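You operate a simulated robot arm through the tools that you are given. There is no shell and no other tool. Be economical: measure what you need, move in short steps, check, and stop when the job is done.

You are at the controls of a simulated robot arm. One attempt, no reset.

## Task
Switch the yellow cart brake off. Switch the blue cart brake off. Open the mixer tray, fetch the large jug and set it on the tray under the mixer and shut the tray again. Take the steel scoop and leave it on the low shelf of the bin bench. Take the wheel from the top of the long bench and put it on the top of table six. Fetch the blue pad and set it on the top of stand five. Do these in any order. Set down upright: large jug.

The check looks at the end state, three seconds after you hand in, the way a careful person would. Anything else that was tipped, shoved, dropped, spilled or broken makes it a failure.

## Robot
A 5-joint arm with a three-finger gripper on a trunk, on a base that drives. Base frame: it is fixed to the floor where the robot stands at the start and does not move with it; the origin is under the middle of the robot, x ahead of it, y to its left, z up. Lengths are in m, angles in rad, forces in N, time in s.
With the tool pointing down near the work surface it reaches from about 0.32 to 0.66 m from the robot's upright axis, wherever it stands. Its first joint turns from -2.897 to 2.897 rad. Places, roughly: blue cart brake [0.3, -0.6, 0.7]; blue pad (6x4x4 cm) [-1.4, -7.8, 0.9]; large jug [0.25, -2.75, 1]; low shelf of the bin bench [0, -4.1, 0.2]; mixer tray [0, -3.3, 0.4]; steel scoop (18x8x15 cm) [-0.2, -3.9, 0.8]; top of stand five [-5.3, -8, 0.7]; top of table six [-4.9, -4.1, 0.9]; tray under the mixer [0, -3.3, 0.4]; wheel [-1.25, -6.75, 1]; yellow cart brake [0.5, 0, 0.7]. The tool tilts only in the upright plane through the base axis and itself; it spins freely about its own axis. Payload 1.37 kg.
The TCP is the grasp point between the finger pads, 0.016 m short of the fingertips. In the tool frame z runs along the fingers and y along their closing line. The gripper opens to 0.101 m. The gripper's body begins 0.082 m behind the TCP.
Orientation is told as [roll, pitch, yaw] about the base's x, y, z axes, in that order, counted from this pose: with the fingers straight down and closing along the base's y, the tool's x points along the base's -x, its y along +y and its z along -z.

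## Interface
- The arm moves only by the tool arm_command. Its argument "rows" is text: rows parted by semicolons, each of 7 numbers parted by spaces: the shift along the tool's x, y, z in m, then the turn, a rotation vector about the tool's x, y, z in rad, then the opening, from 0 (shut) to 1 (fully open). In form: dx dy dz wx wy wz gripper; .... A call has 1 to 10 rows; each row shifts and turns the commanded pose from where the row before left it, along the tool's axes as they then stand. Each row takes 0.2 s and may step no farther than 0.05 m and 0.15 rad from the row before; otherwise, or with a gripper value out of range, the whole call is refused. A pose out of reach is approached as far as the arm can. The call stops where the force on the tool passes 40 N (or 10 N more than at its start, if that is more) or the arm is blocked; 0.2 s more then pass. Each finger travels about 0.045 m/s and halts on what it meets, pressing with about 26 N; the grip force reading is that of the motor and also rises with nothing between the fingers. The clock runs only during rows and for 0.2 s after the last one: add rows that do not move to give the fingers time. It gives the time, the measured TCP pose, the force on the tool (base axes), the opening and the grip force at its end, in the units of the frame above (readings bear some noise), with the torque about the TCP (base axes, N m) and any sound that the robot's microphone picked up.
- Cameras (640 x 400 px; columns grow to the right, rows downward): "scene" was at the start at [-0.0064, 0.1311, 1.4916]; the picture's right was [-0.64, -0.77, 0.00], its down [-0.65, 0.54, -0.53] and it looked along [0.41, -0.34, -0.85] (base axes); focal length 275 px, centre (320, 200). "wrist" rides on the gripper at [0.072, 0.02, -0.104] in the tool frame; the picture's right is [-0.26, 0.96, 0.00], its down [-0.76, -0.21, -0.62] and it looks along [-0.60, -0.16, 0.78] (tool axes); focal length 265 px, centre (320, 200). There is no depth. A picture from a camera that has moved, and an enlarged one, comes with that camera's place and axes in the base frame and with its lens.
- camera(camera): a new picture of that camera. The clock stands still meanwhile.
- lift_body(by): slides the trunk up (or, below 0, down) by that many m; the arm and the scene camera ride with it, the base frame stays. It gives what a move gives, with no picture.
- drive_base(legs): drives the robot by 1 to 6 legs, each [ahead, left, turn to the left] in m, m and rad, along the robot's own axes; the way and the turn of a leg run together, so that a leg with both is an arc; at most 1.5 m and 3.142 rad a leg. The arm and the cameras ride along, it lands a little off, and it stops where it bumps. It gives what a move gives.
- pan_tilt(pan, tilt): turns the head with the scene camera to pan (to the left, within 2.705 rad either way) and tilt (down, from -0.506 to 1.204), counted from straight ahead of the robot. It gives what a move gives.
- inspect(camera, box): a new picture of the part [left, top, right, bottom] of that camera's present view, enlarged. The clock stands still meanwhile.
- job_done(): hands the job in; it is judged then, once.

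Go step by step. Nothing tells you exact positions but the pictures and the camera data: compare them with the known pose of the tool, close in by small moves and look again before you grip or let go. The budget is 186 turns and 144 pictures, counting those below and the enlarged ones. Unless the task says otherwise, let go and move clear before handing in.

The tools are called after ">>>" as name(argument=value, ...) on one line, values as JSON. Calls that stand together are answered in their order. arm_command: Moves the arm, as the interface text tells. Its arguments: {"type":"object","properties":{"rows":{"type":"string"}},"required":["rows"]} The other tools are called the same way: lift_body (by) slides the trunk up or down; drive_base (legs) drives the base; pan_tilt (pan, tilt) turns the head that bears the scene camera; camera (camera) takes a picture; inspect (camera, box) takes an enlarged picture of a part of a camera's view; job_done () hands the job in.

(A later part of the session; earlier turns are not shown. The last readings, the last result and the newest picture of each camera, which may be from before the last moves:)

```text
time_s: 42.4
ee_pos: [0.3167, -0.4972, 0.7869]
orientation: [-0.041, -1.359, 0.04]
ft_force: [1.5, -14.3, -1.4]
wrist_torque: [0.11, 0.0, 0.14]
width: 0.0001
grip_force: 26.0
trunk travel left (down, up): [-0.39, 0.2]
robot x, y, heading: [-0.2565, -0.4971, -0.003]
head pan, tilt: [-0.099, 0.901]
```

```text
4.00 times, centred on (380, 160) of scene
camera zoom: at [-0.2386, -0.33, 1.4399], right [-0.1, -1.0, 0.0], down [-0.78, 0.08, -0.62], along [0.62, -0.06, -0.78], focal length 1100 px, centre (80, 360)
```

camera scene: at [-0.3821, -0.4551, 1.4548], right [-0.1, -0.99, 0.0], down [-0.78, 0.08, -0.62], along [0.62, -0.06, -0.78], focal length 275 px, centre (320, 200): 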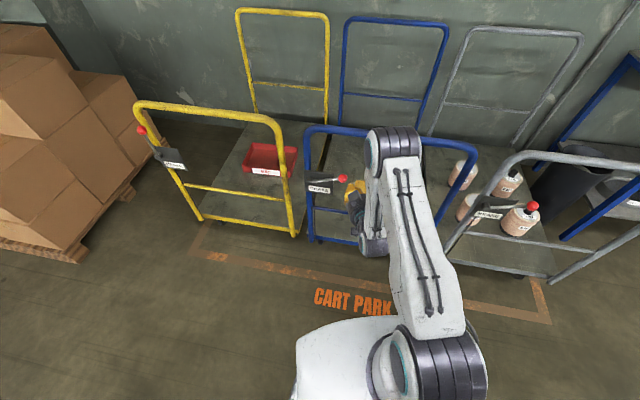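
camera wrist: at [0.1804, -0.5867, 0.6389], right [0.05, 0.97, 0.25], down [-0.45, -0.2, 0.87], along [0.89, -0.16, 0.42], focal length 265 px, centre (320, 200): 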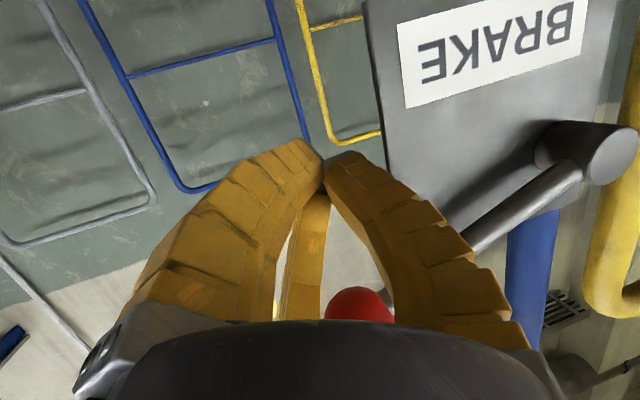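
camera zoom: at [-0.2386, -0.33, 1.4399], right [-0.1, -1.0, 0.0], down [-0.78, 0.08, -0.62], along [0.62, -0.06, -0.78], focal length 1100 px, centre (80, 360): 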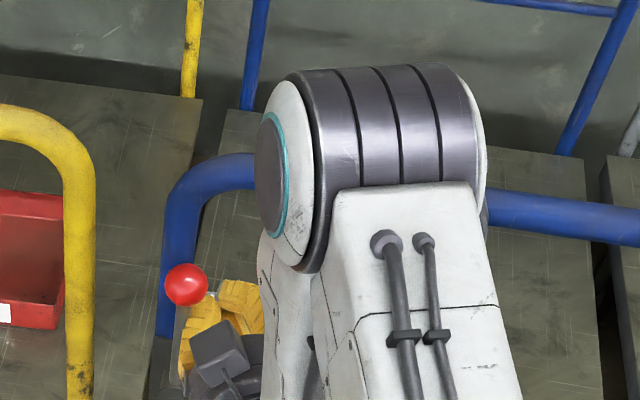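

At the stop again. Withdraw and verify.

>>> drive_base(legs=[[0, -0.03, 0], [-0.4, 0, 0]])

>>> camera(camera="scene")

```text
time_s: 45.3
ee_pos: [-0.0871, -0.5236, 0.786]
orientation: [-0.047, -1.357, 0.054]
ft_force: [0.7, -1.2, 0.2]
wrist_torque: [0.05, 0.02, 0.0]
width: 0.0
grip_force: 26.3
trunk travel left (down, up): [-0.39, 0.2]
robot x, y, heading: [-0.6525, -0.528, 0.007]
head pan, tilt: [-0.099, 0.901]
```

```text
102 pictures are left
camera scene: at [-0.6418, -0.3601, 1.4398], right [-0.09, -1.0, 0.0], down [-0.78, 0.07, -0.62], along [0.62, -0.06, -0.78], focal length 275 px, centre (320, 200)
```

scene: 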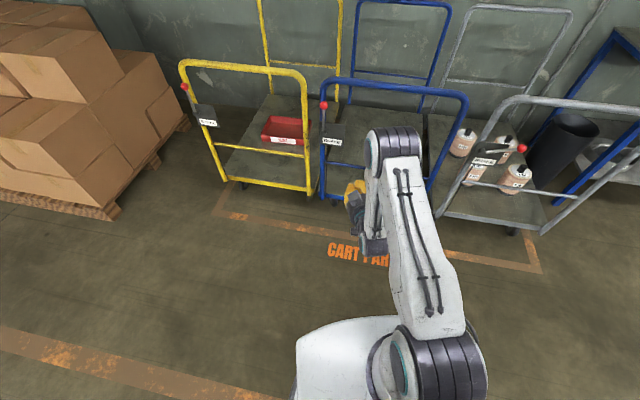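

Both brakes now up. Next the mixer area: drive along the aisle and look at the bench.

>>> drive_base(legs=[[-0.25, -1.1, 0], [0, -1.1, 0]])

>>> lift_body(by=0.1)

>>> pan_tilt(pan=-0.35, tilt=0.5)

>>> camera(camera="scene")

```text
time_s: 56.3
ee_pos: [-0.2941, -2.7029, 0.7876]
orientation: [-0.047, -1.358, 0.074]
ft_force: [-0.4, 0.8, 0.4]
wrist_torque: [0.04, -0.01, 0.0]
width: 0.0
grip_force: 25.8
trunk travel left (down, up): [-0.39, 0.2]
robot x, y, heading: [-0.8626, -2.7214, 0.027]
head pan, tilt: [-0.099, 0.901]
```

```text
time_s: 57.6
ee_pos: [-0.2942, -2.7038, 0.8865]
orientation: [-0.047, -1.358, 0.074]
ft_force: [-0.4, -0.1, 0.3]
wrist_torque: [0.01, 0.03, 0.0]
width: 0.0
grip_force: 26.1
trunk travel left (down, up): [-0.49, 0.1]
robot x, y, heading: [-0.8623, -2.7194, 0.029]
head pan, tilt: [-0.099, 0.901]
```

```text
time_s: 58.5
ee_pos: [-0.2941, -2.7027, 0.8877]
orientation: [-0.048, -1.358, 0.076]
ft_force: [-1.0, 0.6, -0.3]
wrist_torque: [0.02, -0.04, 0.0]
width: 0.0
grip_force: 26.5
trunk travel left (down, up): [-0.49, 0.1]
robot x, y, heading: [-0.863, -2.7185, 0.029]
head pan, tilt: [-0.351, 0.499]
```

```text
101 pictures are left
camera scene: at [-0.8428, -2.5744, 1.5735], right [-0.32, -0.95, 0.0], down [-0.45, 0.15, -0.88], along [0.83, -0.28, -0.48], focal length 275 px, centre (320, 200)
```

scene: 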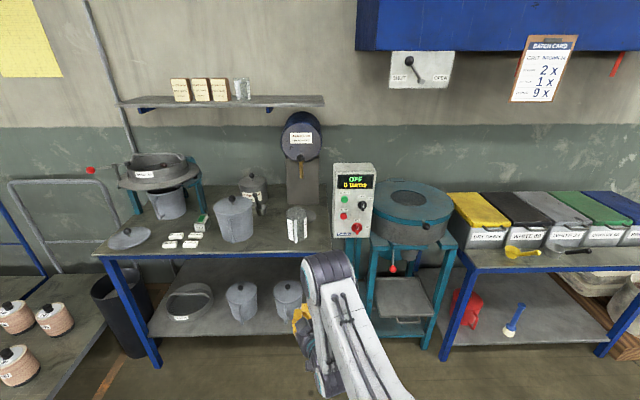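

>>> inspect(camera="scene", box=[140, 150, 320, 260])

>>> inspect(camera="scene", box=[330, 160, 480, 350])

>>> inspect(camera="scene", box=[430, 180, 640, 350])

```text
3.56 times, centred on (230, 205) of scene
camera zoom: at [-0.8428, -2.5744, 1.5735], right [-0.32, -0.95, 0.0], down [-0.45, 0.15, -0.88], along [0.83, -0.28, -0.48], focal length 978 px, centre (640, 182)
```

zoom: 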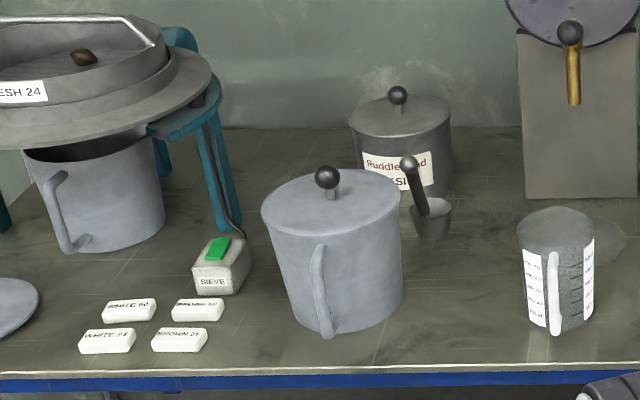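

```text
2.11 times, centred on (405, 255) of scene
camera zoom: at [-0.8428, -2.5744, 1.5735], right [-0.32, -0.95, 0.0], down [-0.45, 0.15, -0.88], along [0.83, -0.28, -0.48], focal length 579 px, centre (141, 84)
```

zoom: 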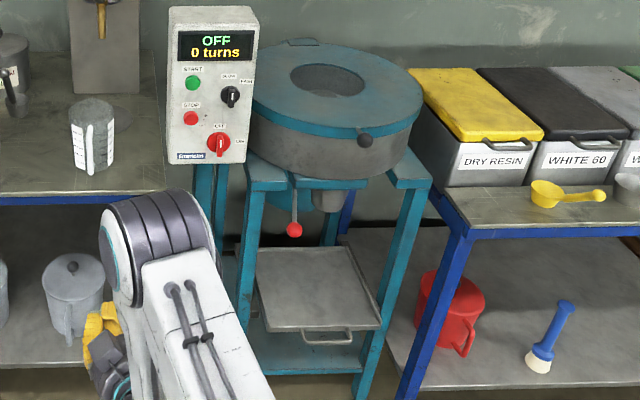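

```text
2.35 times, centred on (535, 265) of scene
camera zoom: at [-0.8428, -2.5744, 1.5735], right [-0.32, -0.95, 0.0], down [-0.45, 0.15, -0.88], along [0.83, -0.28, -0.48], focal length 647 px, centre (-186, 47)
```

zoom: 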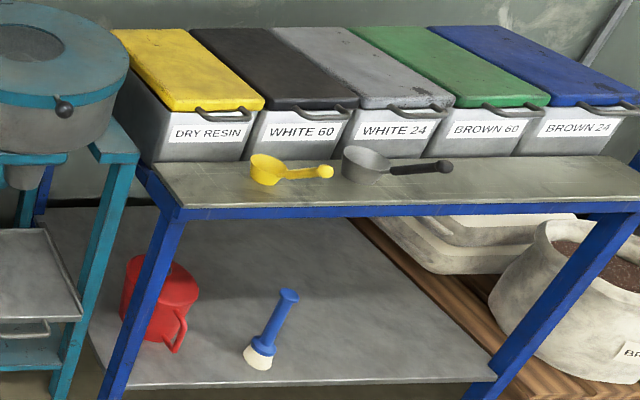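

The bench top carries a lidded jug, a graduated beaker and a tin; I need parallax to place them. Move along and look again.

>>> drive_base(legs=[[0, -0.5, -0.03]])

>>> pan_tilt(pan=0.2, tilt=0.5)

>>> camera(camera="scene")

>>> inspect(camera="scene", box=[180, 130, 380, 270])

```text
time_s: 61.4
ee_pos: [-0.2867, -3.2206, 0.8866]
orientation: [-0.045, -1.357, 0.049]
ft_force: [0.1, -0.7, -0.3]
wrist_torque: [-0.03, -0.02, 0.02]
width: 0.0
grip_force: 25.6
trunk travel left (down, up): [-0.49, 0.1]
robot x, y, heading: [-0.8551, -3.2196, -0.002]
head pan, tilt: [-0.351, 0.499]
```

```text
time_s: 62.4
ee_pos: [-0.287, -3.2198, 0.8875]
orientation: [-0.049, -1.359, 0.049]
ft_force: [0.0, 0.1, -1.1]
wrist_torque: [-0.03, -0.01, 0.01]
width: 0.0
grip_force: 26.6
trunk travel left (down, up): [-0.49, 0.1]
robot x, y, heading: [-0.8582, -3.219, -0.003]
head pan, tilt: [0.201, 0.499]
```

```text
97 pictures are left
camera scene: at [-0.828, -3.0269, 1.5736], right [0.2, -0.98, 0.0], down [-0.47, -0.1, -0.88], along [0.86, 0.17, -0.48], focal length 275 px, centre (320, 200)
```

scene: 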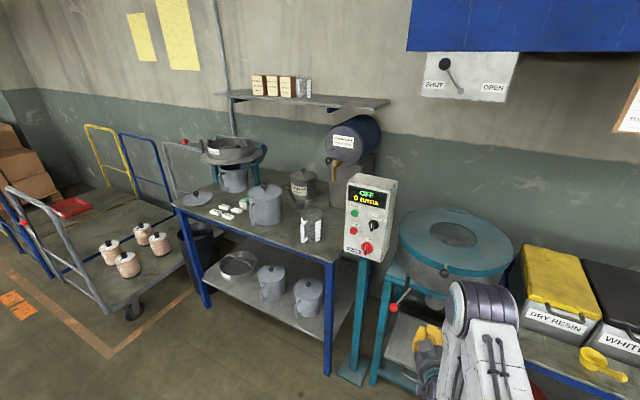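

```text
2.86 times, centred on (280, 200) of scene
camera zoom: at [-0.828, -3.0269, 1.5736], right [0.2, -0.98, 0.0], down [-0.47, -0.1, -0.88], along [0.86, 0.17, -0.48], focal length 786 px, centre (434, 200)
```

zoom: 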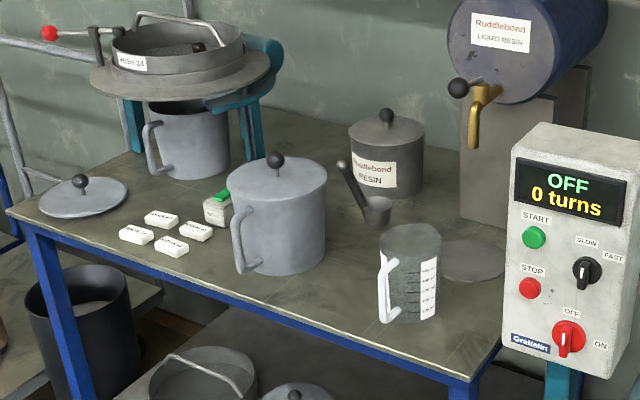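

>>> inspect(camera="scene", box=[285, 190, 345, 260])

>>> inspect(camera="scene", box=[240, 60, 340, 120])

>>> inspect(camera="scene", box=[200, 240, 360, 340])

```text
5.71 times, centred on (315, 225) of scene
camera zoom: at [-0.828, -3.0269, 1.5736], right [0.2, -0.98, 0.0], down [-0.47, -0.1, -0.88], along [0.86, 0.17, -0.48], focal length 1572 px, centre (349, 57)
```

zoom: 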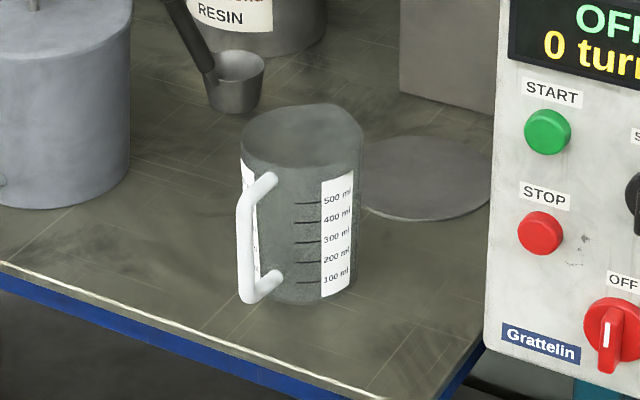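

```text
6.40 times, centred on (290, 90) of scene
camera zoom: at [-0.828, -3.0269, 1.5736], right [0.2, -0.98, 0.0], down [-0.47, -0.1, -0.88], along [0.86, 0.17, -0.48], focal length 1760 px, centre (512, 904)
```

zoom: 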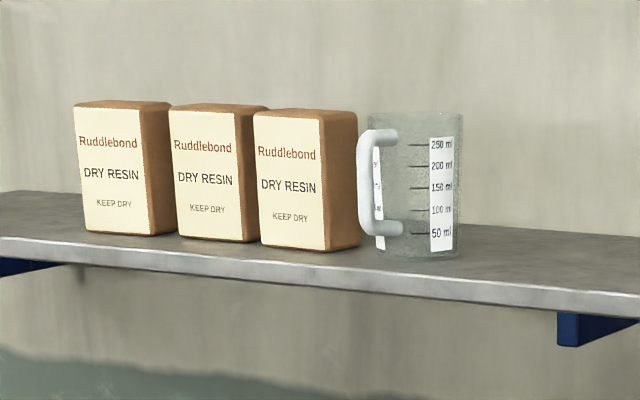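

```text
4.00 times, centred on (280, 290) of scene
camera zoom: at [-0.828, -3.0269, 1.5736], right [0.2, -0.98, 0.0], down [-0.47, -0.1, -0.88], along [0.86, 0.17, -0.48], focal length 1100 px, centre (480, -160)
```

zoom: 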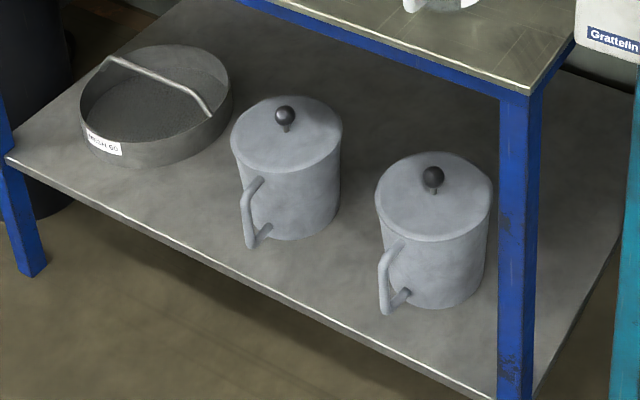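

The graduated 500 ml jug is the "large jug" (a 250 ml one stands on the wall shelf), at about [0.146, -2.80], base z≈0.82, and the bench line is turned about -0.3 rad. First I'll open the tray: point the tool down and square up with the mixer.

>>> arm_command(rows="0 0 0 0 0.15 0 0; 0 0 0 0 0.15 0 0; 0 0 0 0 0.15 0 0; 0 0 0 0 0.15 0 0; 0 0 0 0 0.15 0 0; 0 0 0 0 0.15 0 0; 0 0 0 0 0.15 0 0; 0 0 0 0 0.15 0 0; 0 0 0 0 0.15 0 0")

>>> drive_base(legs=[[0, 0, -0.3], [0.1, 0.0, 0]])

>>> pan_tilt(pan=0.15, tilt=0.75)

>>> camera(camera="scene")

>>> camera(camera="wrist")

```text
time_s: 64.4
ee_pos: [-0.2862, -3.2205, 0.8861]
orientation: [-0.001, -0.008, 0.001]
ft_force: [1.1, -1.3, 0.2]
wrist_torque: [0.0, 0.0, -0.01]
width: 0.0
grip_force: 26.0
trunk travel left (down, up): [-0.49, 0.1]
robot x, y, heading: [-0.8575, -3.2218, -0.0]
head pan, tilt: [0.201, 0.499]
```

```text
time_s: 66.5
ee_pos: [-0.2151, -3.4146, 0.8865]
orientation: [0.0, -0.008, -0.294]
ft_force: [0.0, -0.6, 0.0]
wrist_torque: [0.01, 0.02, 0.02]
width: 0.0003
grip_force: 26.0
trunk travel left (down, up): [-0.49, 0.1]
robot x, y, heading: [-0.7662, -3.2499, -0.292]
head pan, tilt: [0.201, 0.499]
```

```text
time_s: 67.3
ee_pos: [-0.2162, -3.4158, 0.8867]
orientation: [-0.001, -0.009, -0.293]
ft_force: [-0.9, 0.1, -0.4]
wrist_torque: [0.03, -0.01, 0.01]
width: 0.0001
grip_force: 25.8
trunk travel left (down, up): [-0.49, 0.1]
robot x, y, heading: [-0.7618, -3.2502, -0.298]
head pan, tilt: [0.15, 0.75]
```

```text
92 pictures are left
camera scene: at [-0.6863, -3.076, 1.5517], right [-0.14, -0.99, 0.0], down [-0.67, 0.1, -0.73], along [0.72, -0.11, -0.68], focal length 275 px, centre (320, 200)
```

scene: 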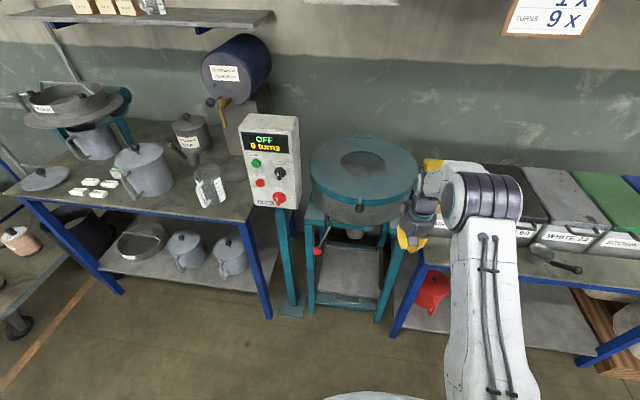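

```text
91 pictures are left
camera wrist: at [-0.2801, -3.3756, 0.9909], right [0.53, 0.85, 0.0], down [0.66, -0.42, 0.63], along [0.53, -0.33, -0.78], focal length 265 px, centre (320, 200)
```

wrist: 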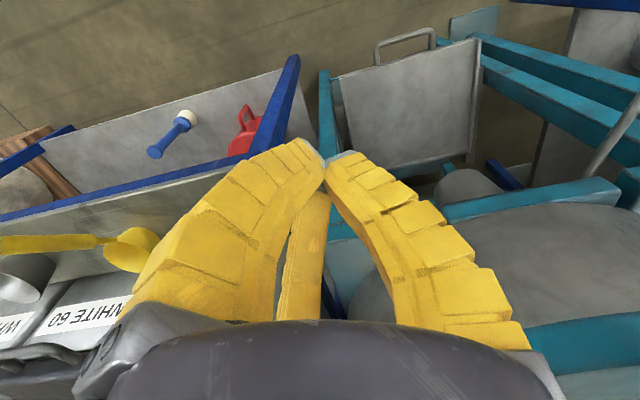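

>>> inspect(camera="wrist", box=[330, 0, 500, 110])

>>> inspect(camera="scene", box=[290, 210, 410, 330])

```text
3.64 times, centred on (415, 55) of wrist
camera zoom: at [-0.2801, -3.3756, 0.9909], right [0.53, 0.85, 0.0], down [0.66, -0.42, 0.63], along [0.53, -0.33, -0.78], focal length 965 px, centre (-26, 727)
```

zoom: 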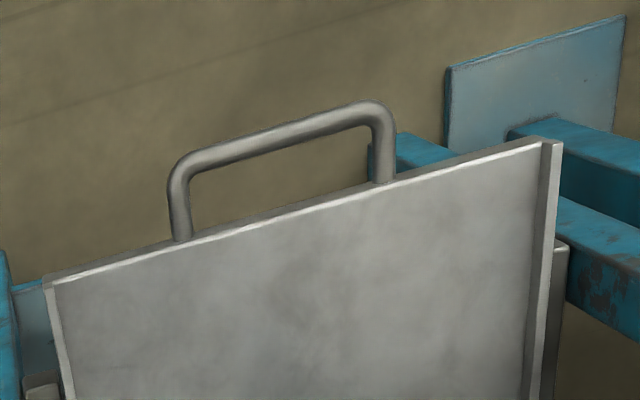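

```text
3.33 times, centred on (350, 270) of scene
camera zoom: at [-0.6863, -3.076, 1.5517], right [-0.14, -0.99, 0.0], down [-0.67, 0.1, -0.73], along [0.72, -0.11, -0.68], focal length 917 px, centre (220, -33)
```

zoom: 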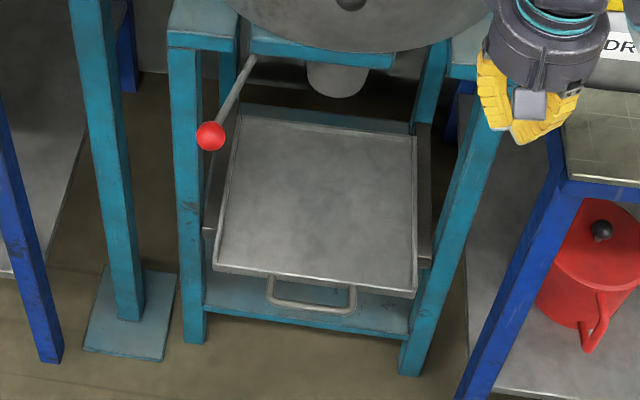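

The tray's U-handle bar is near [-0.133, -3.276, 0.404], about 10 cm long and 4 cm out. I'll spin the gripper to close across it, open, line up and lower.

>>> drive_base(legs=[[0.0, 0.145, 0]])

>>> arm_command(rows="0 0 0 0 0 -0.15 0.6; 0 0 0 0 0 -0.15 0.6; 0 0 0 0 0 -0.15 0.6; 0 0 0 0 0 -0.15 0.6; 0 0 0 0 0 -0.15 0.6; 0 0 0 0 0 -0.15 0.6; 0 0 0 0 0 -0.15 0.6; 0 0 0 0 0 -0.15 0.6; 0 0 0 0 0 -0.15 0.6; 0 0 0 0 0 -0.15 0.6")

>>> arm_command(rows="0 0 0 0 0 -0.071 0.6; 0 0 0 0 0 0 0.6")

>>> lift_body(by=-0.3)

>>> camera(camera="wrist")

>>> camera(camera="scene")

```text
time_s: 68.6
ee_pos: [-0.1733, -3.2762, 0.8867]
orientation: [0.001, -0.009, -0.296]
ft_force: [1.0, 1.1, -0.6]
wrist_torque: [-0.01, -0.01, -0.01]
width: 0.0
grip_force: 26.3
trunk travel left (down, up): [-0.49, 0.1]
robot x, y, heading: [-0.7258, -3.111, -0.297]
head pan, tilt: [0.15, 0.75]
```

```text
time_s: 70.8
ee_pos: [-0.1751, -3.2776, 0.8871]
orientation: [-0.008, 0.0, 1.206]
ft_force: [-0.5, 0.4, 0.6]
wrist_torque: [-0.01, -0.03, -0.01]
width: 0.064
grip_force: 2.2
trunk travel left (down, up): [-0.49, 0.1]
robot x, y, heading: [-0.7224, -3.1071, -0.296]
head pan, tilt: [0.15, 0.75]
```

```text
time_s: 71.4
ee_pos: [-0.1736, -3.2774, 0.8875]
orientation: [-0.007, -0.001, 1.277]
ft_force: [0.8, -0.5, -0.7]
wrist_torque: [-0.01, 0.0, 0.01]
width: 0.0639
grip_force: 2.8
trunk travel left (down, up): [-0.49, 0.1]
robot x, y, heading: [-0.7196, -3.1088, -0.297]
head pan, tilt: [0.15, 0.75]
```

```text
time_s: 74.4
ee_pos: [-0.173, -3.2768, 0.5859]
orientation: [-0.011, 0.0, 1.277]
ft_force: [0.1, 0.3, 0.2]
wrist_torque: [0.03, 0.0, 0.02]
width: 0.0639
grip_force: 2.6
trunk travel left (down, up): [-0.19, 0.4]
robot x, y, heading: [-0.7185, -3.11, -0.3]
head pan, tilt: [0.15, 0.75]
```

```text
88 pictures are left
camera wrist: at [-0.2142, -3.3398, 0.6916], right [-0.85, 0.53, -0.01], down [0.41, 0.66, 0.62], along [0.34, 0.52, -0.78], focal length 265 px, centre (320, 200)
```

wrist: 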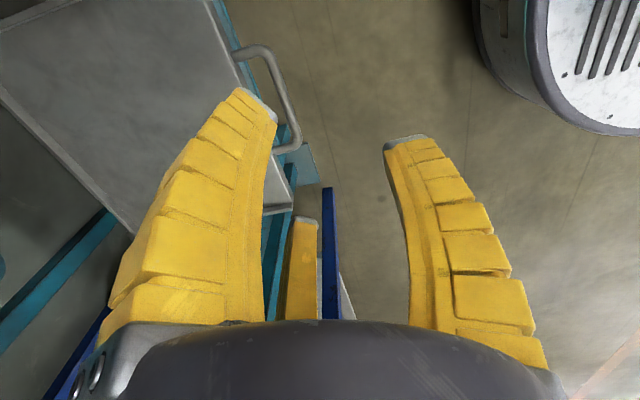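

```text
87 pictures are left
camera scene: at [-0.6437, -2.9367, 1.2517], right [-0.15, -0.99, 0.0], down [-0.67, 0.1, -0.73], along [0.72, -0.11, -0.68], focal length 275 px, centre (320, 200)
```

scene: 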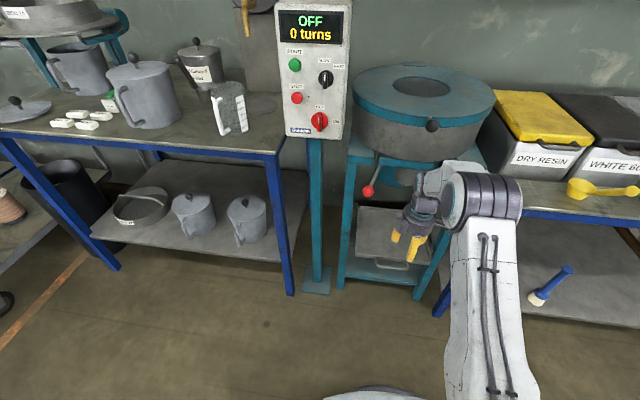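

>>> drive_base(legs=[[0.044, 0.0, 0]])

>>> lift_body(by=-0.11)

>>> camera(camera="wrist")

```text
time_s: 75.3
ee_pos: [-0.133, -3.2893, 0.5853]
orientation: [-0.009, -0.001, 1.275]
ft_force: [0.8, 0.4, 0.1]
wrist_torque: [0.02, 0.0, 0.0]
width: 0.0639
grip_force: 2.6
trunk travel left (down, up): [-0.19, 0.4]
robot x, y, heading: [-0.6764, -3.1246, -0.293]
head pan, tilt: [0.15, 0.75]
```

```text
time_s: 76.7
ee_pos: [-0.1326, -3.2892, 0.4765]
orientation: [-0.008, 0.001, 1.276]
ft_force: [0.4, -0.4, 0.0]
wrist_torque: [0.04, -0.01, -0.04]
width: 0.0639
grip_force: 2.2
trunk travel left (down, up): [-0.08, 0.51]
robot x, y, heading: [-0.6794, -3.122, -0.29]
head pan, tilt: [0.15, 0.75]
```

```text
86 pictures are left
camera wrist: at [-0.1727, -3.3525, 0.5816], right [-0.85, 0.53, -0.01], down [0.41, 0.66, 0.62], along [0.34, 0.52, -0.78], focal length 265 px, centre (320, 200)
```

wrist: 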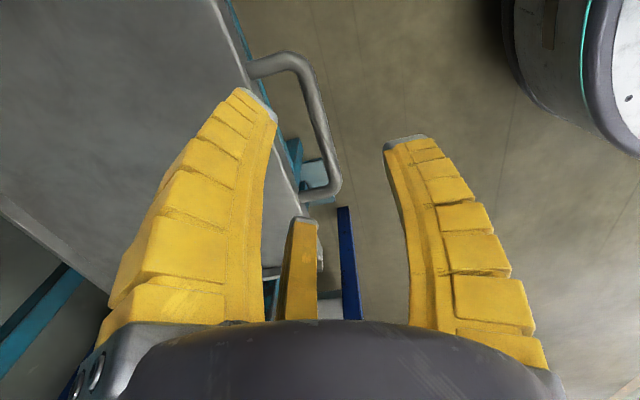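

The opening must be narrower to fit the gap behind the bar; set it to about 3.3 cm and lower.

>>> arm_command(rows="0 0 0 0 0 0 0.33; 0 0 0 0 0 0 0.33; 0 0 0 0 0 0 0.33")

>>> lift_body(by=-0.04)

>>> camera(camera="wrist")

```text
time_s: 77.5
ee_pos: [-0.1321, -3.2904, 0.477]
orientation: [-0.008, -0.001, 1.275]
ft_force: [0.8, 0.4, -0.1]
wrist_torque: [-0.02, 0.0, 0.01]
width: 0.0379
grip_force: 3.9
trunk travel left (down, up): [-0.08, 0.51]
robot x, y, heading: [-0.6801, -3.119, -0.296]
head pan, tilt: [0.15, 0.75]
```

```text
time_s: 78.4
ee_pos: [-0.132, -3.2896, 0.4356]
orientation: [-0.009, -0.002, 1.277]
ft_force: [-0.2, 0.7, 0.0]
wrist_torque: [0.0, 0.01, 0.01]
width: 0.038
grip_force: 3.4
trunk travel left (down, up): [-0.04, 0.55]
robot x, y, heading: [-0.6771, -3.1241, -0.296]
head pan, tilt: [0.15, 0.75]
```

```text
85 pictures are left
camera wrist: at [-0.1727, -3.3525, 0.5415], right [-0.85, 0.53, -0.01], down [0.41, 0.66, 0.62], along [0.34, 0.52, -0.78], focal length 265 px, centre (320, 200)
```

wrist: 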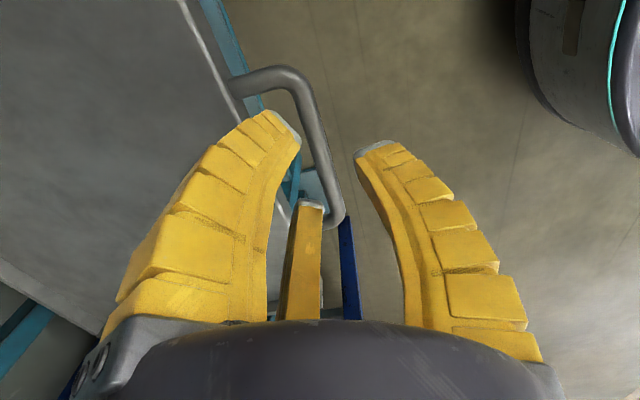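

>>> lift_body(by=-0.034)

>>> arm_command(rows="0 0 0 0 0 0 0; 0 0 0 0 0 0 0; 0 0 0 0 0 0 0; 0 0 0 0 0 0 0")

>>> drive_base(legs=[[-0.12, 0, 0]])

>>> camera(camera="scene")

```text
time_s: 79.1
ee_pos: [-0.1309, -3.2906, 0.4022]
orientation: [-0.009, 0.001, 1.276]
ft_force: [2.9, 0.3, 2.2]
wrist_torque: [-0.02, -0.07, -0.02]
width: 0.0383
grip_force: 3.7
trunk travel left (down, up): [-0.006, 0.584]
robot x, y, heading: [-0.6755, -3.1238, -0.295]
head pan, tilt: [0.15, 0.75]
```

```text
time_s: 80.1
ee_pos: [-0.1316, -3.2892, 0.4044]
orientation: [-0.013, 0.001, 1.276]
ft_force: [1.1, 2.8, 20.5]
wrist_torque: [0.06, 0.01, 0.02]
width: 0.006
grip_force: 28.5
trunk travel left (down, up): [-0.006, 0.584]
robot x, y, heading: [-0.6803, -3.1202, -0.303]
head pan, tilt: [0.15, 0.75]
```

```text
time_s: 81.4
ee_pos: [-0.2474, -3.2537, 0.4047]
orientation: [-0.012, -0.001, 1.278]
ft_force: [-1.5, 3.6, 27.3]
wrist_torque: [0.1, 0.06, 0.01]
width: 0.0059
grip_force: 28.7
trunk travel left (down, up): [-0.006, 0.584]
robot x, y, heading: [-0.7937, -3.0849, -0.297]
head pan, tilt: [0.15, 0.75]
```

```text
84 pictures are left
camera scene: at [-0.7189, -2.9136, 1.0678], right [-0.15, -0.99, 0.0], down [-0.67, 0.1, -0.73], along [0.72, -0.11, -0.68], focal length 275 px, centre (320, 200)
```

scene: 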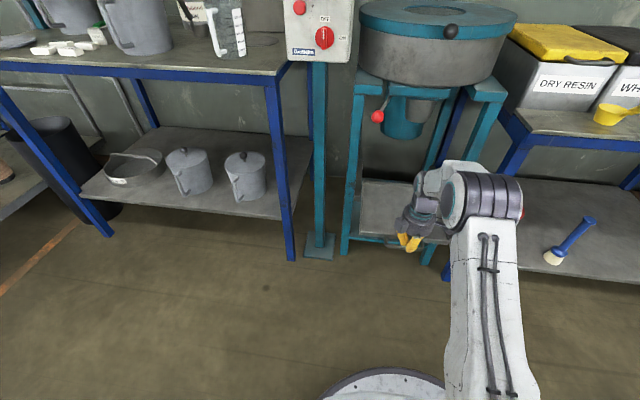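

>>> camera(camera="wrist")

>>> inspect(camera="scene", box=[320, 150, 470, 270])

```text
83 pictures are left
camera wrist: at [-0.2881, -3.3169, 0.5096], right [-0.85, 0.53, -0.01], down [0.41, 0.67, 0.62], along [0.34, 0.52, -0.78], focal length 265 px, centre (320, 200)
```

wrist: 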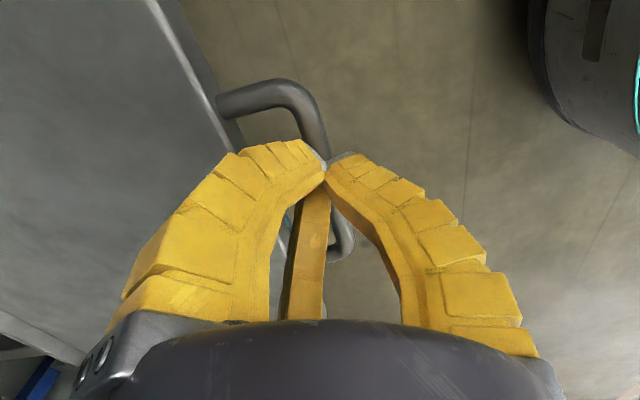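

```text
3.33 times, centred on (395, 210) of scene
camera zoom: at [-0.7189, -2.9136, 1.0678], right [-0.15, -0.99, 0.0], down [-0.67, 0.1, -0.73], along [0.72, -0.11, -0.68], focal length 917 px, centre (70, 167)
```

zoom: 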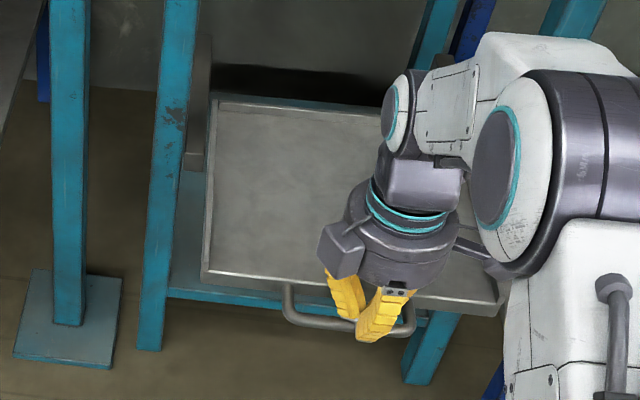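

The tray follows. Pull further.

>>> drive_base(legs=[[-0.1, 0, 0]])

>>> inspect(camera="scene", box=[320, 120, 470, 240])

```text
time_s: 82.5
ee_pos: [-0.3425, -3.2255, 0.4041]
orientation: [-0.01, 0.0, 1.276]
ft_force: [-1.7, 4.7, 22.7]
wrist_torque: [0.13, 0.02, 0.02]
width: 0.0059
grip_force: 28.0
trunk travel left (down, up): [-0.006, 0.584]
robot x, y, heading: [-0.8902, -3.0568, -0.294]
head pan, tilt: [0.15, 0.75]
```

```text
3.33 times, centred on (395, 180) of scene
camera zoom: at [-0.8149, -2.8843, 1.0678], right [-0.15, -0.99, 0.0], down [-0.67, 0.1, -0.73], along [0.72, -0.11, -0.68], focal length 917 px, centre (70, 267)
```

zoom: 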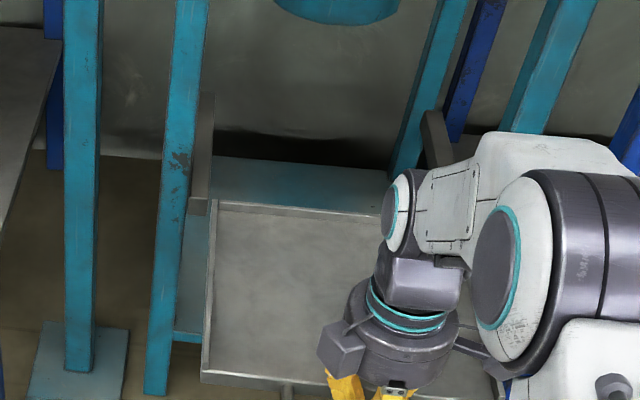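

Tray is out by about 22 cm. Release slowly and check that it stays.

>>> arm_command(rows="0 0 0 0 0 0 0.33; 0 0 0 0 0 0 0.33; 0 0 0 0 0 0 0.33; 0 0 0 0 0 0 0.33")

>>> lift_body(by=0.15)

>>> drive_base(legs=[[-0.15, 0, 0]])

>>> camera(camera="scene")

```text
time_s: 83.5
ee_pos: [-0.3433, -3.225, 0.4052]
orientation: [-0.01, 0.0, 1.277]
ft_force: [-0.4, -0.4, 0.0]
wrist_torque: [0.0, -0.02, -0.01]
width: 0.0378
grip_force: 3.1
trunk travel left (down, up): [-0.006, 0.584]
robot x, y, heading: [-0.8936, -3.0584, -0.293]
head pan, tilt: [0.15, 0.75]
```

```text
time_s: 85.3
ee_pos: [-0.3422, -3.2253, 0.5539]
orientation: [-0.01, -0.001, 1.274]
ft_force: [0.2, -0.6, 0.2]
wrist_torque: [0.03, -0.03, 0.04]
width: 0.0381
grip_force: 3.5
trunk travel left (down, up): [-0.156, 0.434]
robot x, y, heading: [-0.887, -3.0568, -0.295]
head pan, tilt: [0.15, 0.75]
```

```text
time_s: 86.6
ee_pos: [-0.4841, -3.1827, 0.5534]
orientation: [-0.01, -0.001, 1.275]
ft_force: [0.2, -0.7, -0.9]
wrist_torque: [-0.01, 0.0, 0.0]
width: 0.0378
grip_force: 3.4
trunk travel left (down, up): [-0.156, 0.434]
robot x, y, heading: [-1.0312, -3.0141, -0.294]
head pan, tilt: [0.15, 0.75]
```

```text
80 pictures are left
camera scene: at [-0.9547, -2.8417, 1.2177], right [-0.15, -0.99, 0.0], down [-0.67, 0.1, -0.73], along [0.72, -0.11, -0.68], focal length 275 px, centre (320, 200)
```

scene: 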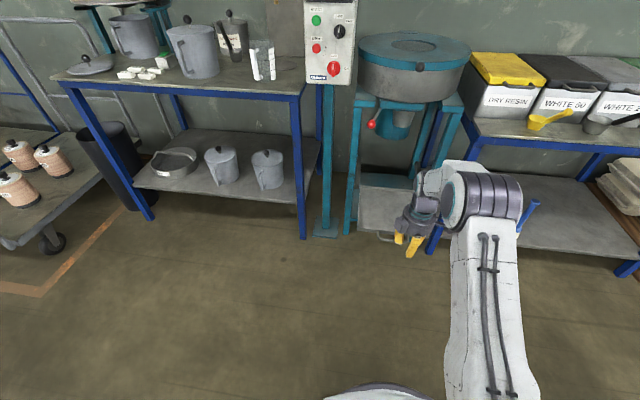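

Tray stays out. Now the jug: raise the trunk, spin the gripper back and wide open, and drive near the jug.

>>> lift_body(by=0.43)

>>> arm_command(rows="0 0 -0.04 0 0 0.148 1; 0 0 -0.03 0 0 0.148 1; 0 0 0 0 0 0.148 1; 0 0 0 0 0 0.148 1; 0 0 0 0 0 0.148 1; 0 0 0 0 0 0.148 1; 0 0 0 0 0 0.148 1; 0 0 0 0 0 0.148 1; 0 0 0 0 0 0.148 1; 0 0 0 0 0 0.148 1")

>>> arm_command(rows="0 0 0 0 0 0.148 1; 0 0 0 0 0 0.148 1; 0 0 0 0 0 0 1")

>>> drive_base(legs=[[0, 0.55, 0], [0.37, 0, 0]])

>>> camera(camera="wrist")

>>> camera(camera="scene")

```text
refused: 0.43 is not a number from -0.4 to 0.4
```

```text
time_s: 88.8
ee_pos: [-0.485, -3.1819, 0.6245]
orientation: [-0.001, -0.007, -0.207]
ft_force: [0.5, 0.1, -0.4]
wrist_torque: [0.03, -0.01, 0.0]
width: 0.1005
grip_force: 0.1
trunk travel left (down, up): [-0.156, 0.434]
robot x, y, heading: [-1.03, -3.0143, -0.3]
head pan, tilt: [0.15, 0.75]
```

```text
time_s: 89.6
ee_pos: [-0.4847, -3.1819, 0.6231]
orientation: [0.003, -0.009, -0.502]
ft_force: [-0.5, -0.4, 0.3]
wrist_torque: [-0.01, 0.0, 0.04]
width: 0.1005
grip_force: 0.0
trunk travel left (down, up): [-0.156, 0.434]
robot x, y, heading: [-1.03, -3.0174, -0.292]
head pan, tilt: [0.15, 0.75]
```

```text
time_s: 94.8
ee_pos: [0.0044, -2.759, 0.6241]
orientation: [0.0, 0.007, -0.503]
ft_force: [-0.2, -0.7, -0.7]
wrist_torque: [0.0, 0.03, -0.05]
width: 0.1006
grip_force: 0.1
trunk travel left (down, up): [-0.156, 0.434]
robot x, y, heading: [-0.5345, -2.5939, -0.295]
head pan, tilt: [0.15, 0.75]
stopped in leg 2: the robot was blocked; the commanded pose is now the measured one
```

```text
79 pictures are left
camera wrist: at [-0.0478, -2.7068, 0.7292], right [0.7, 0.72, 0.0], down [0.57, -0.55, 0.62], along [0.44, -0.43, -0.79], focal length 265 px, centre (320, 200)
```

wrist: 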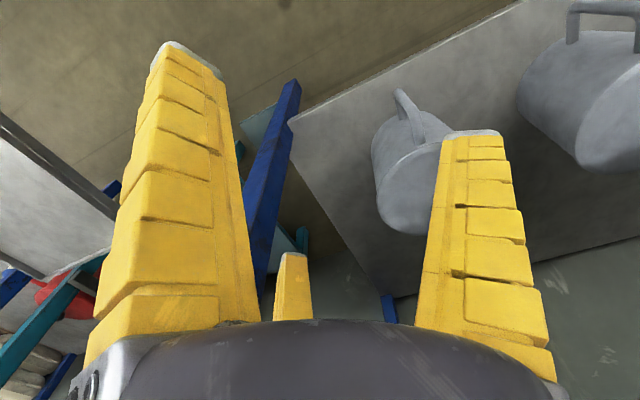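

```text
78 pictures are left
camera scene: at [-0.4587, -2.4184, 1.2178], right [-0.15, -0.99, 0.0], down [-0.67, 0.1, -0.73], along [0.73, -0.11, -0.68], focal length 275 px, centre (320, 200)
```

scene: 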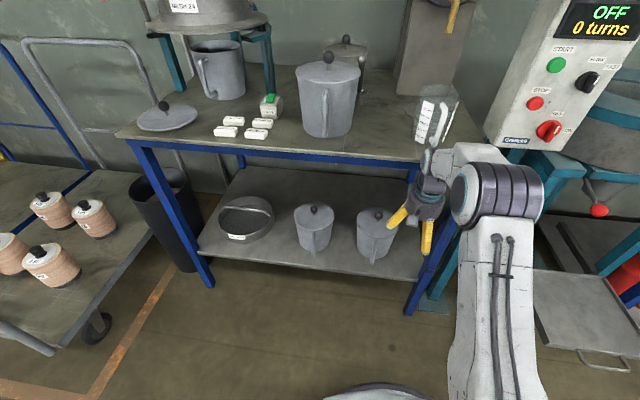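

My lift was refused and the arm nudged the bench edge; nothing seems disturbed. Back off, raise the trunk, and look again.

>>> drive_base(legs=[[-0.15, 0, 0]])

>>> lift_body(by=0.4)

>>> camera(camera="scene")

>>> camera(camera="wrist")

```text
time_s: 96.1
ee_pos: [-0.1352, -2.7162, 0.6209]
orientation: [-0.001, 0.011, -0.508]
ft_force: [0.5, -0.4, -0.6]
wrist_torque: [-0.04, 0.02, -0.03]
width: 0.1007
grip_force: 0.1
trunk travel left (down, up): [-0.156, 0.434]
robot x, y, heading: [-0.6705, -2.5455, -0.302]
head pan, tilt: [0.15, 0.75]
```

```text
time_s: 100.0
ee_pos: [-0.1346, -2.7174, 1.0211]
orientation: [-0.002, 0.01, -0.508]
ft_force: [-0.8, 0.1, 0.3]
wrist_torque: [-0.01, 0.0, -0.02]
width: 0.1004
grip_force: 0.1
trunk travel left (down, up): [-0.556, 0.034]
robot x, y, heading: [-0.6745, -2.5467, -0.306]
head pan, tilt: [0.15, 0.75]
```

```text
77 pictures are left
camera scene: at [-0.5961, -2.3756, 1.6176], right [-0.15, -0.99, 0.0], down [-0.67, 0.1, -0.73], along [0.72, -0.11, -0.68], focal length 275 px, centre (320, 200)
```

scene: 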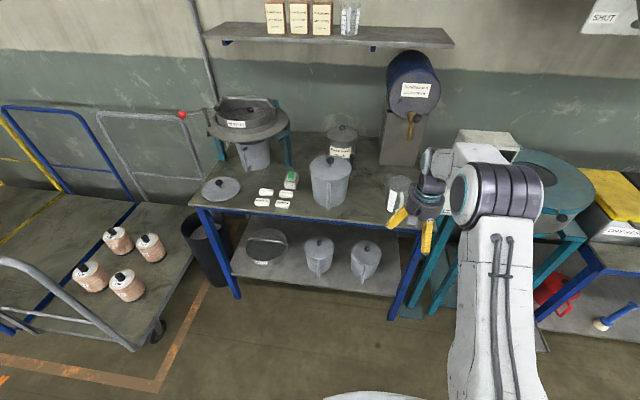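

```text
76 pictures are left
camera wrist: at [-0.1872, -2.6648, 1.1264], right [0.7, 0.71, 0.0], down [0.57, -0.55, 0.61], along [0.44, -0.43, -0.79], focal length 265 px, centre (320, 200)
```

wrist: 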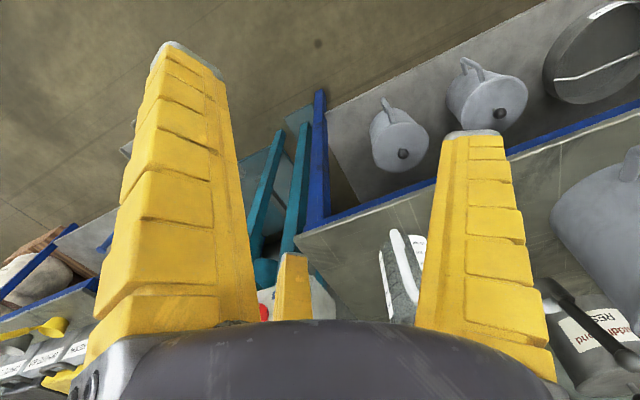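

>>> inspect(camera="wrist", box=[340, 200, 460, 330])

>>> inspect(camera="scene", box=[350, 150, 450, 240])

```text
3.08 times, centred on (400, 265) of wrist
camera zoom: at [-0.1872, -2.6648, 1.1264], right [0.7, 0.71, 0.0], down [0.57, -0.55, 0.61], along [0.44, -0.43, -0.79], focal length 817 px, centre (74, 0)
```

zoom: 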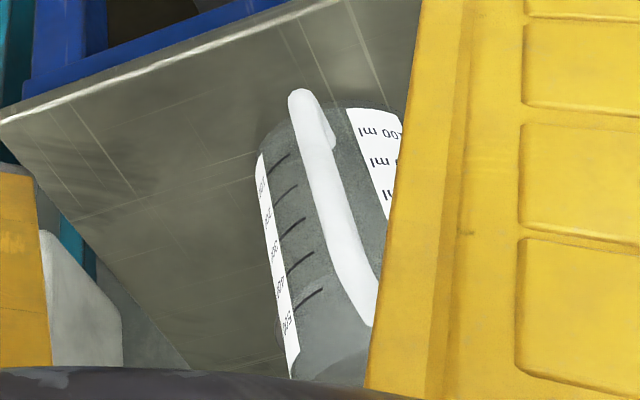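

```text
4.44 times, centred on (400, 195) of scene
camera zoom: at [-0.5961, -2.3756, 1.6176], right [-0.15, -0.99, 0.0], down [-0.67, 0.1, -0.73], along [0.72, -0.11, -0.68], focal length 1222 px, centre (-36, 222)
```

zoom: 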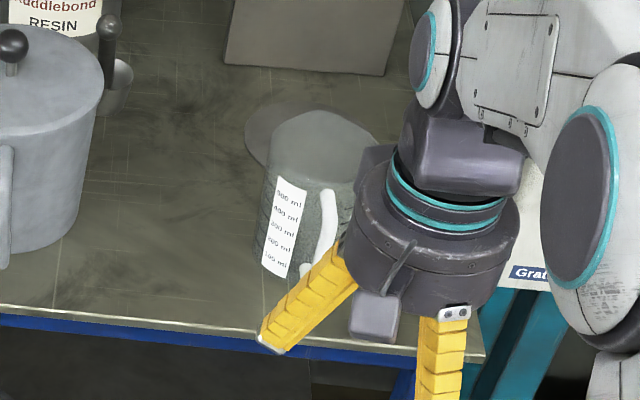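

>>> lift_body(by=0.033)

>>> arm_command(rows="0 0 0 0 0 -0.1 1; 0 0 0 0 0 -0.1 1; 0 0 0 0 0 0 1")

>>> drive_base(legs=[[0.17, 0.009, 0]])

>>> camera(camera="wrist")

>>> camera(camera="scene")

```text
time_s: 100.8
ee_pos: [-0.1341, -2.7167, 1.0535]
orientation: [-0.002, 0.011, -0.508]
ft_force: [0.6, -0.2, -1.1]
wrist_torque: [0.0, -0.01, 0.02]
width: 0.1007
grip_force: 0.0
trunk travel left (down, up): [-0.589, 0.001]
robot x, y, heading: [-0.6691, -2.5475, -0.3]
head pan, tilt: [0.15, 0.75]
```

```text
time_s: 101.5
ee_pos: [-0.1346, -2.7166, 1.0527]
orientation: [0.0, 0.01, -0.305]
ft_force: [-0.8, -0.1, 0.5]
wrist_torque: [0.02, -0.02, -0.01]
width: 0.1007
grip_force: 0.1
trunk travel left (down, up): [-0.589, 0.001]
robot x, y, heading: [-0.6725, -2.5482, -0.306]
head pan, tilt: [0.15, 0.75]
```

```text
time_s: 103.0
ee_pos: [0.0298, -2.7581, 1.0526]
orientation: [0.0, 0.012, -0.307]
ft_force: [-0.3, -0.8, -0.7]
wrist_torque: [0.0, 0.0, -0.01]
width: 0.1007
grip_force: 0.2
trunk travel left (down, up): [-0.589, 0.001]
robot x, y, heading: [-0.5138, -2.5882, -0.304]
head pan, tilt: [0.15, 0.75]
```

```text
73 pictures are left
camera wrist: at [-0.0338, -2.7178, 1.1592], right [0.54, 0.84, 0.0], down [0.67, -0.43, 0.61], along [0.51, -0.33, -0.79], focal length 265 px, centre (320, 200)
```

wrist: 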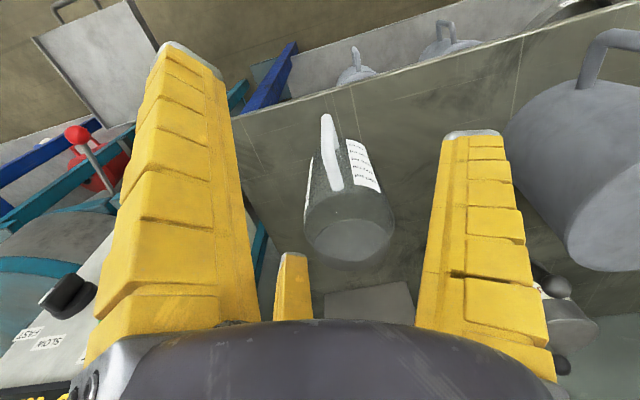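

```text
72 pictures are left
camera scene: at [-0.4333, -2.4171, 1.6506], right [-0.15, -0.99, 0.0], down [-0.67, 0.1, -0.73], along [0.72, -0.11, -0.68], focal length 275 px, centre (320, 200)
```

scene: 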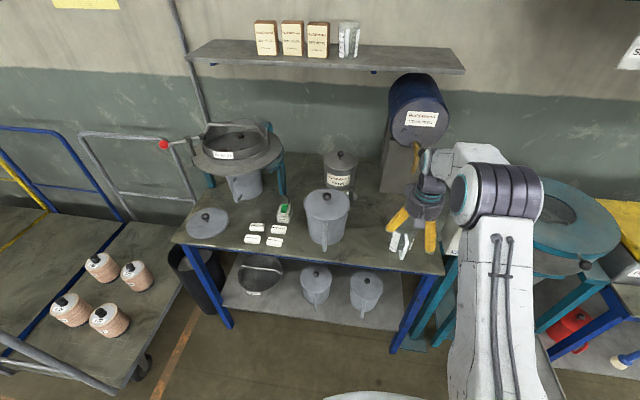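

>>> drive_base(legs=[[0.116, -0.002, 0]])

>>> camera(camera="wrist")

```text
time_s: 104.2
ee_pos: [0.1396, -2.7939, 1.0537]
orientation: [-0.001, 0.011, -0.305]
ft_force: [-0.3, -0.3, 0.3]
wrist_torque: [0.01, 0.03, 0.01]
width: 0.1007
grip_force: 0.0
trunk travel left (down, up): [-0.589, 0.001]
robot x, y, heading: [-0.4014, -2.6269, -0.303]
head pan, tilt: [0.15, 0.75]
```

```text
71 pictures are left
camera wrist: at [0.0779, -2.7541, 1.1591], right [0.54, 0.84, 0.0], down [0.67, -0.43, 0.61], along [0.51, -0.33, -0.79], focal length 265 px, centre (320, 200)
```

wrist: 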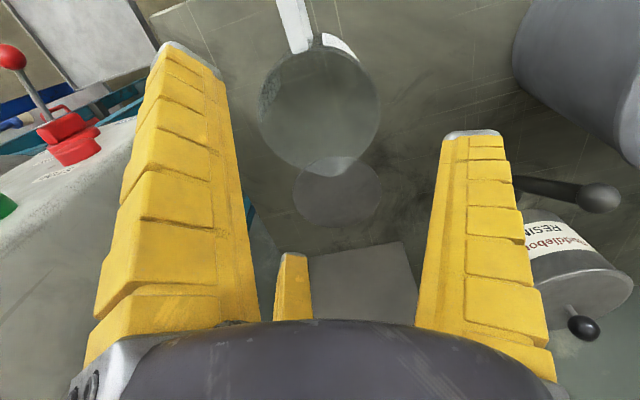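

Rim is centred to about 1 mm along the closing line. Back 7 mm and lower in stages.

>>> drive_base(legs=[[-0.007, 0.0, 0]])

>>> lift_body(by=-0.065)

>>> camera(camera="wrist")

>>> inspect(camera="scene", box=[350, 170, 470, 270])

```text
time_s: 105.0
ee_pos: [0.1316, -2.7929, 1.0538]
orientation: [-0.002, 0.013, -0.306]
ft_force: [0.3, -0.6, 1.0]
wrist_torque: [-0.03, -0.02, 0.01]
width: 0.1006
grip_force: 0.0
trunk travel left (down, up): [-0.589, 0.001]
robot x, y, heading: [-0.4067, -2.6288, -0.302]
head pan, tilt: [0.15, 0.75]
```

```text
time_s: 106.0
ee_pos: [0.1314, -2.7927, 0.9891]
orientation: [-0.001, 0.011, -0.303]
ft_force: [-0.5, -0.1, -0.2]
wrist_torque: [0.01, 0.0, -0.03]
width: 0.1006
grip_force: 0.0
trunk travel left (down, up): [-0.524, 0.066]
robot x, y, heading: [-0.4091, -2.6222, -0.298]
head pan, tilt: [0.15, 0.75]
```

```text
70 pictures are left
camera wrist: at [0.07, -2.7518, 1.0947], right [0.54, 0.84, 0.0], down [0.67, -0.43, 0.61], along [0.51, -0.33, -0.79], focal length 265 px, centre (320, 200)
```

wrist: 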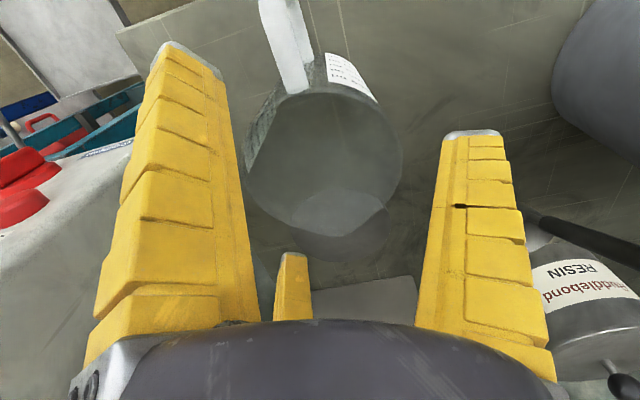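

```text
4.00 times, centred on (410, 220) of scene
camera zoom: at [-0.3302, -2.4514, 1.5857], right [-0.15, -0.99, 0.0], down [-0.67, 0.1, -0.73], along [0.72, -0.11, -0.68], focal length 1100 px, centre (-40, 120)
```

zoom: 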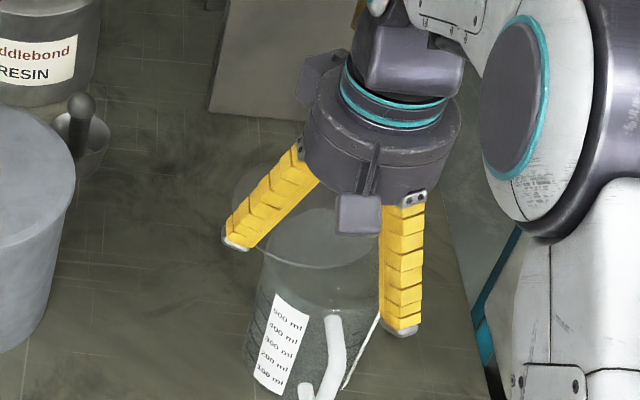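

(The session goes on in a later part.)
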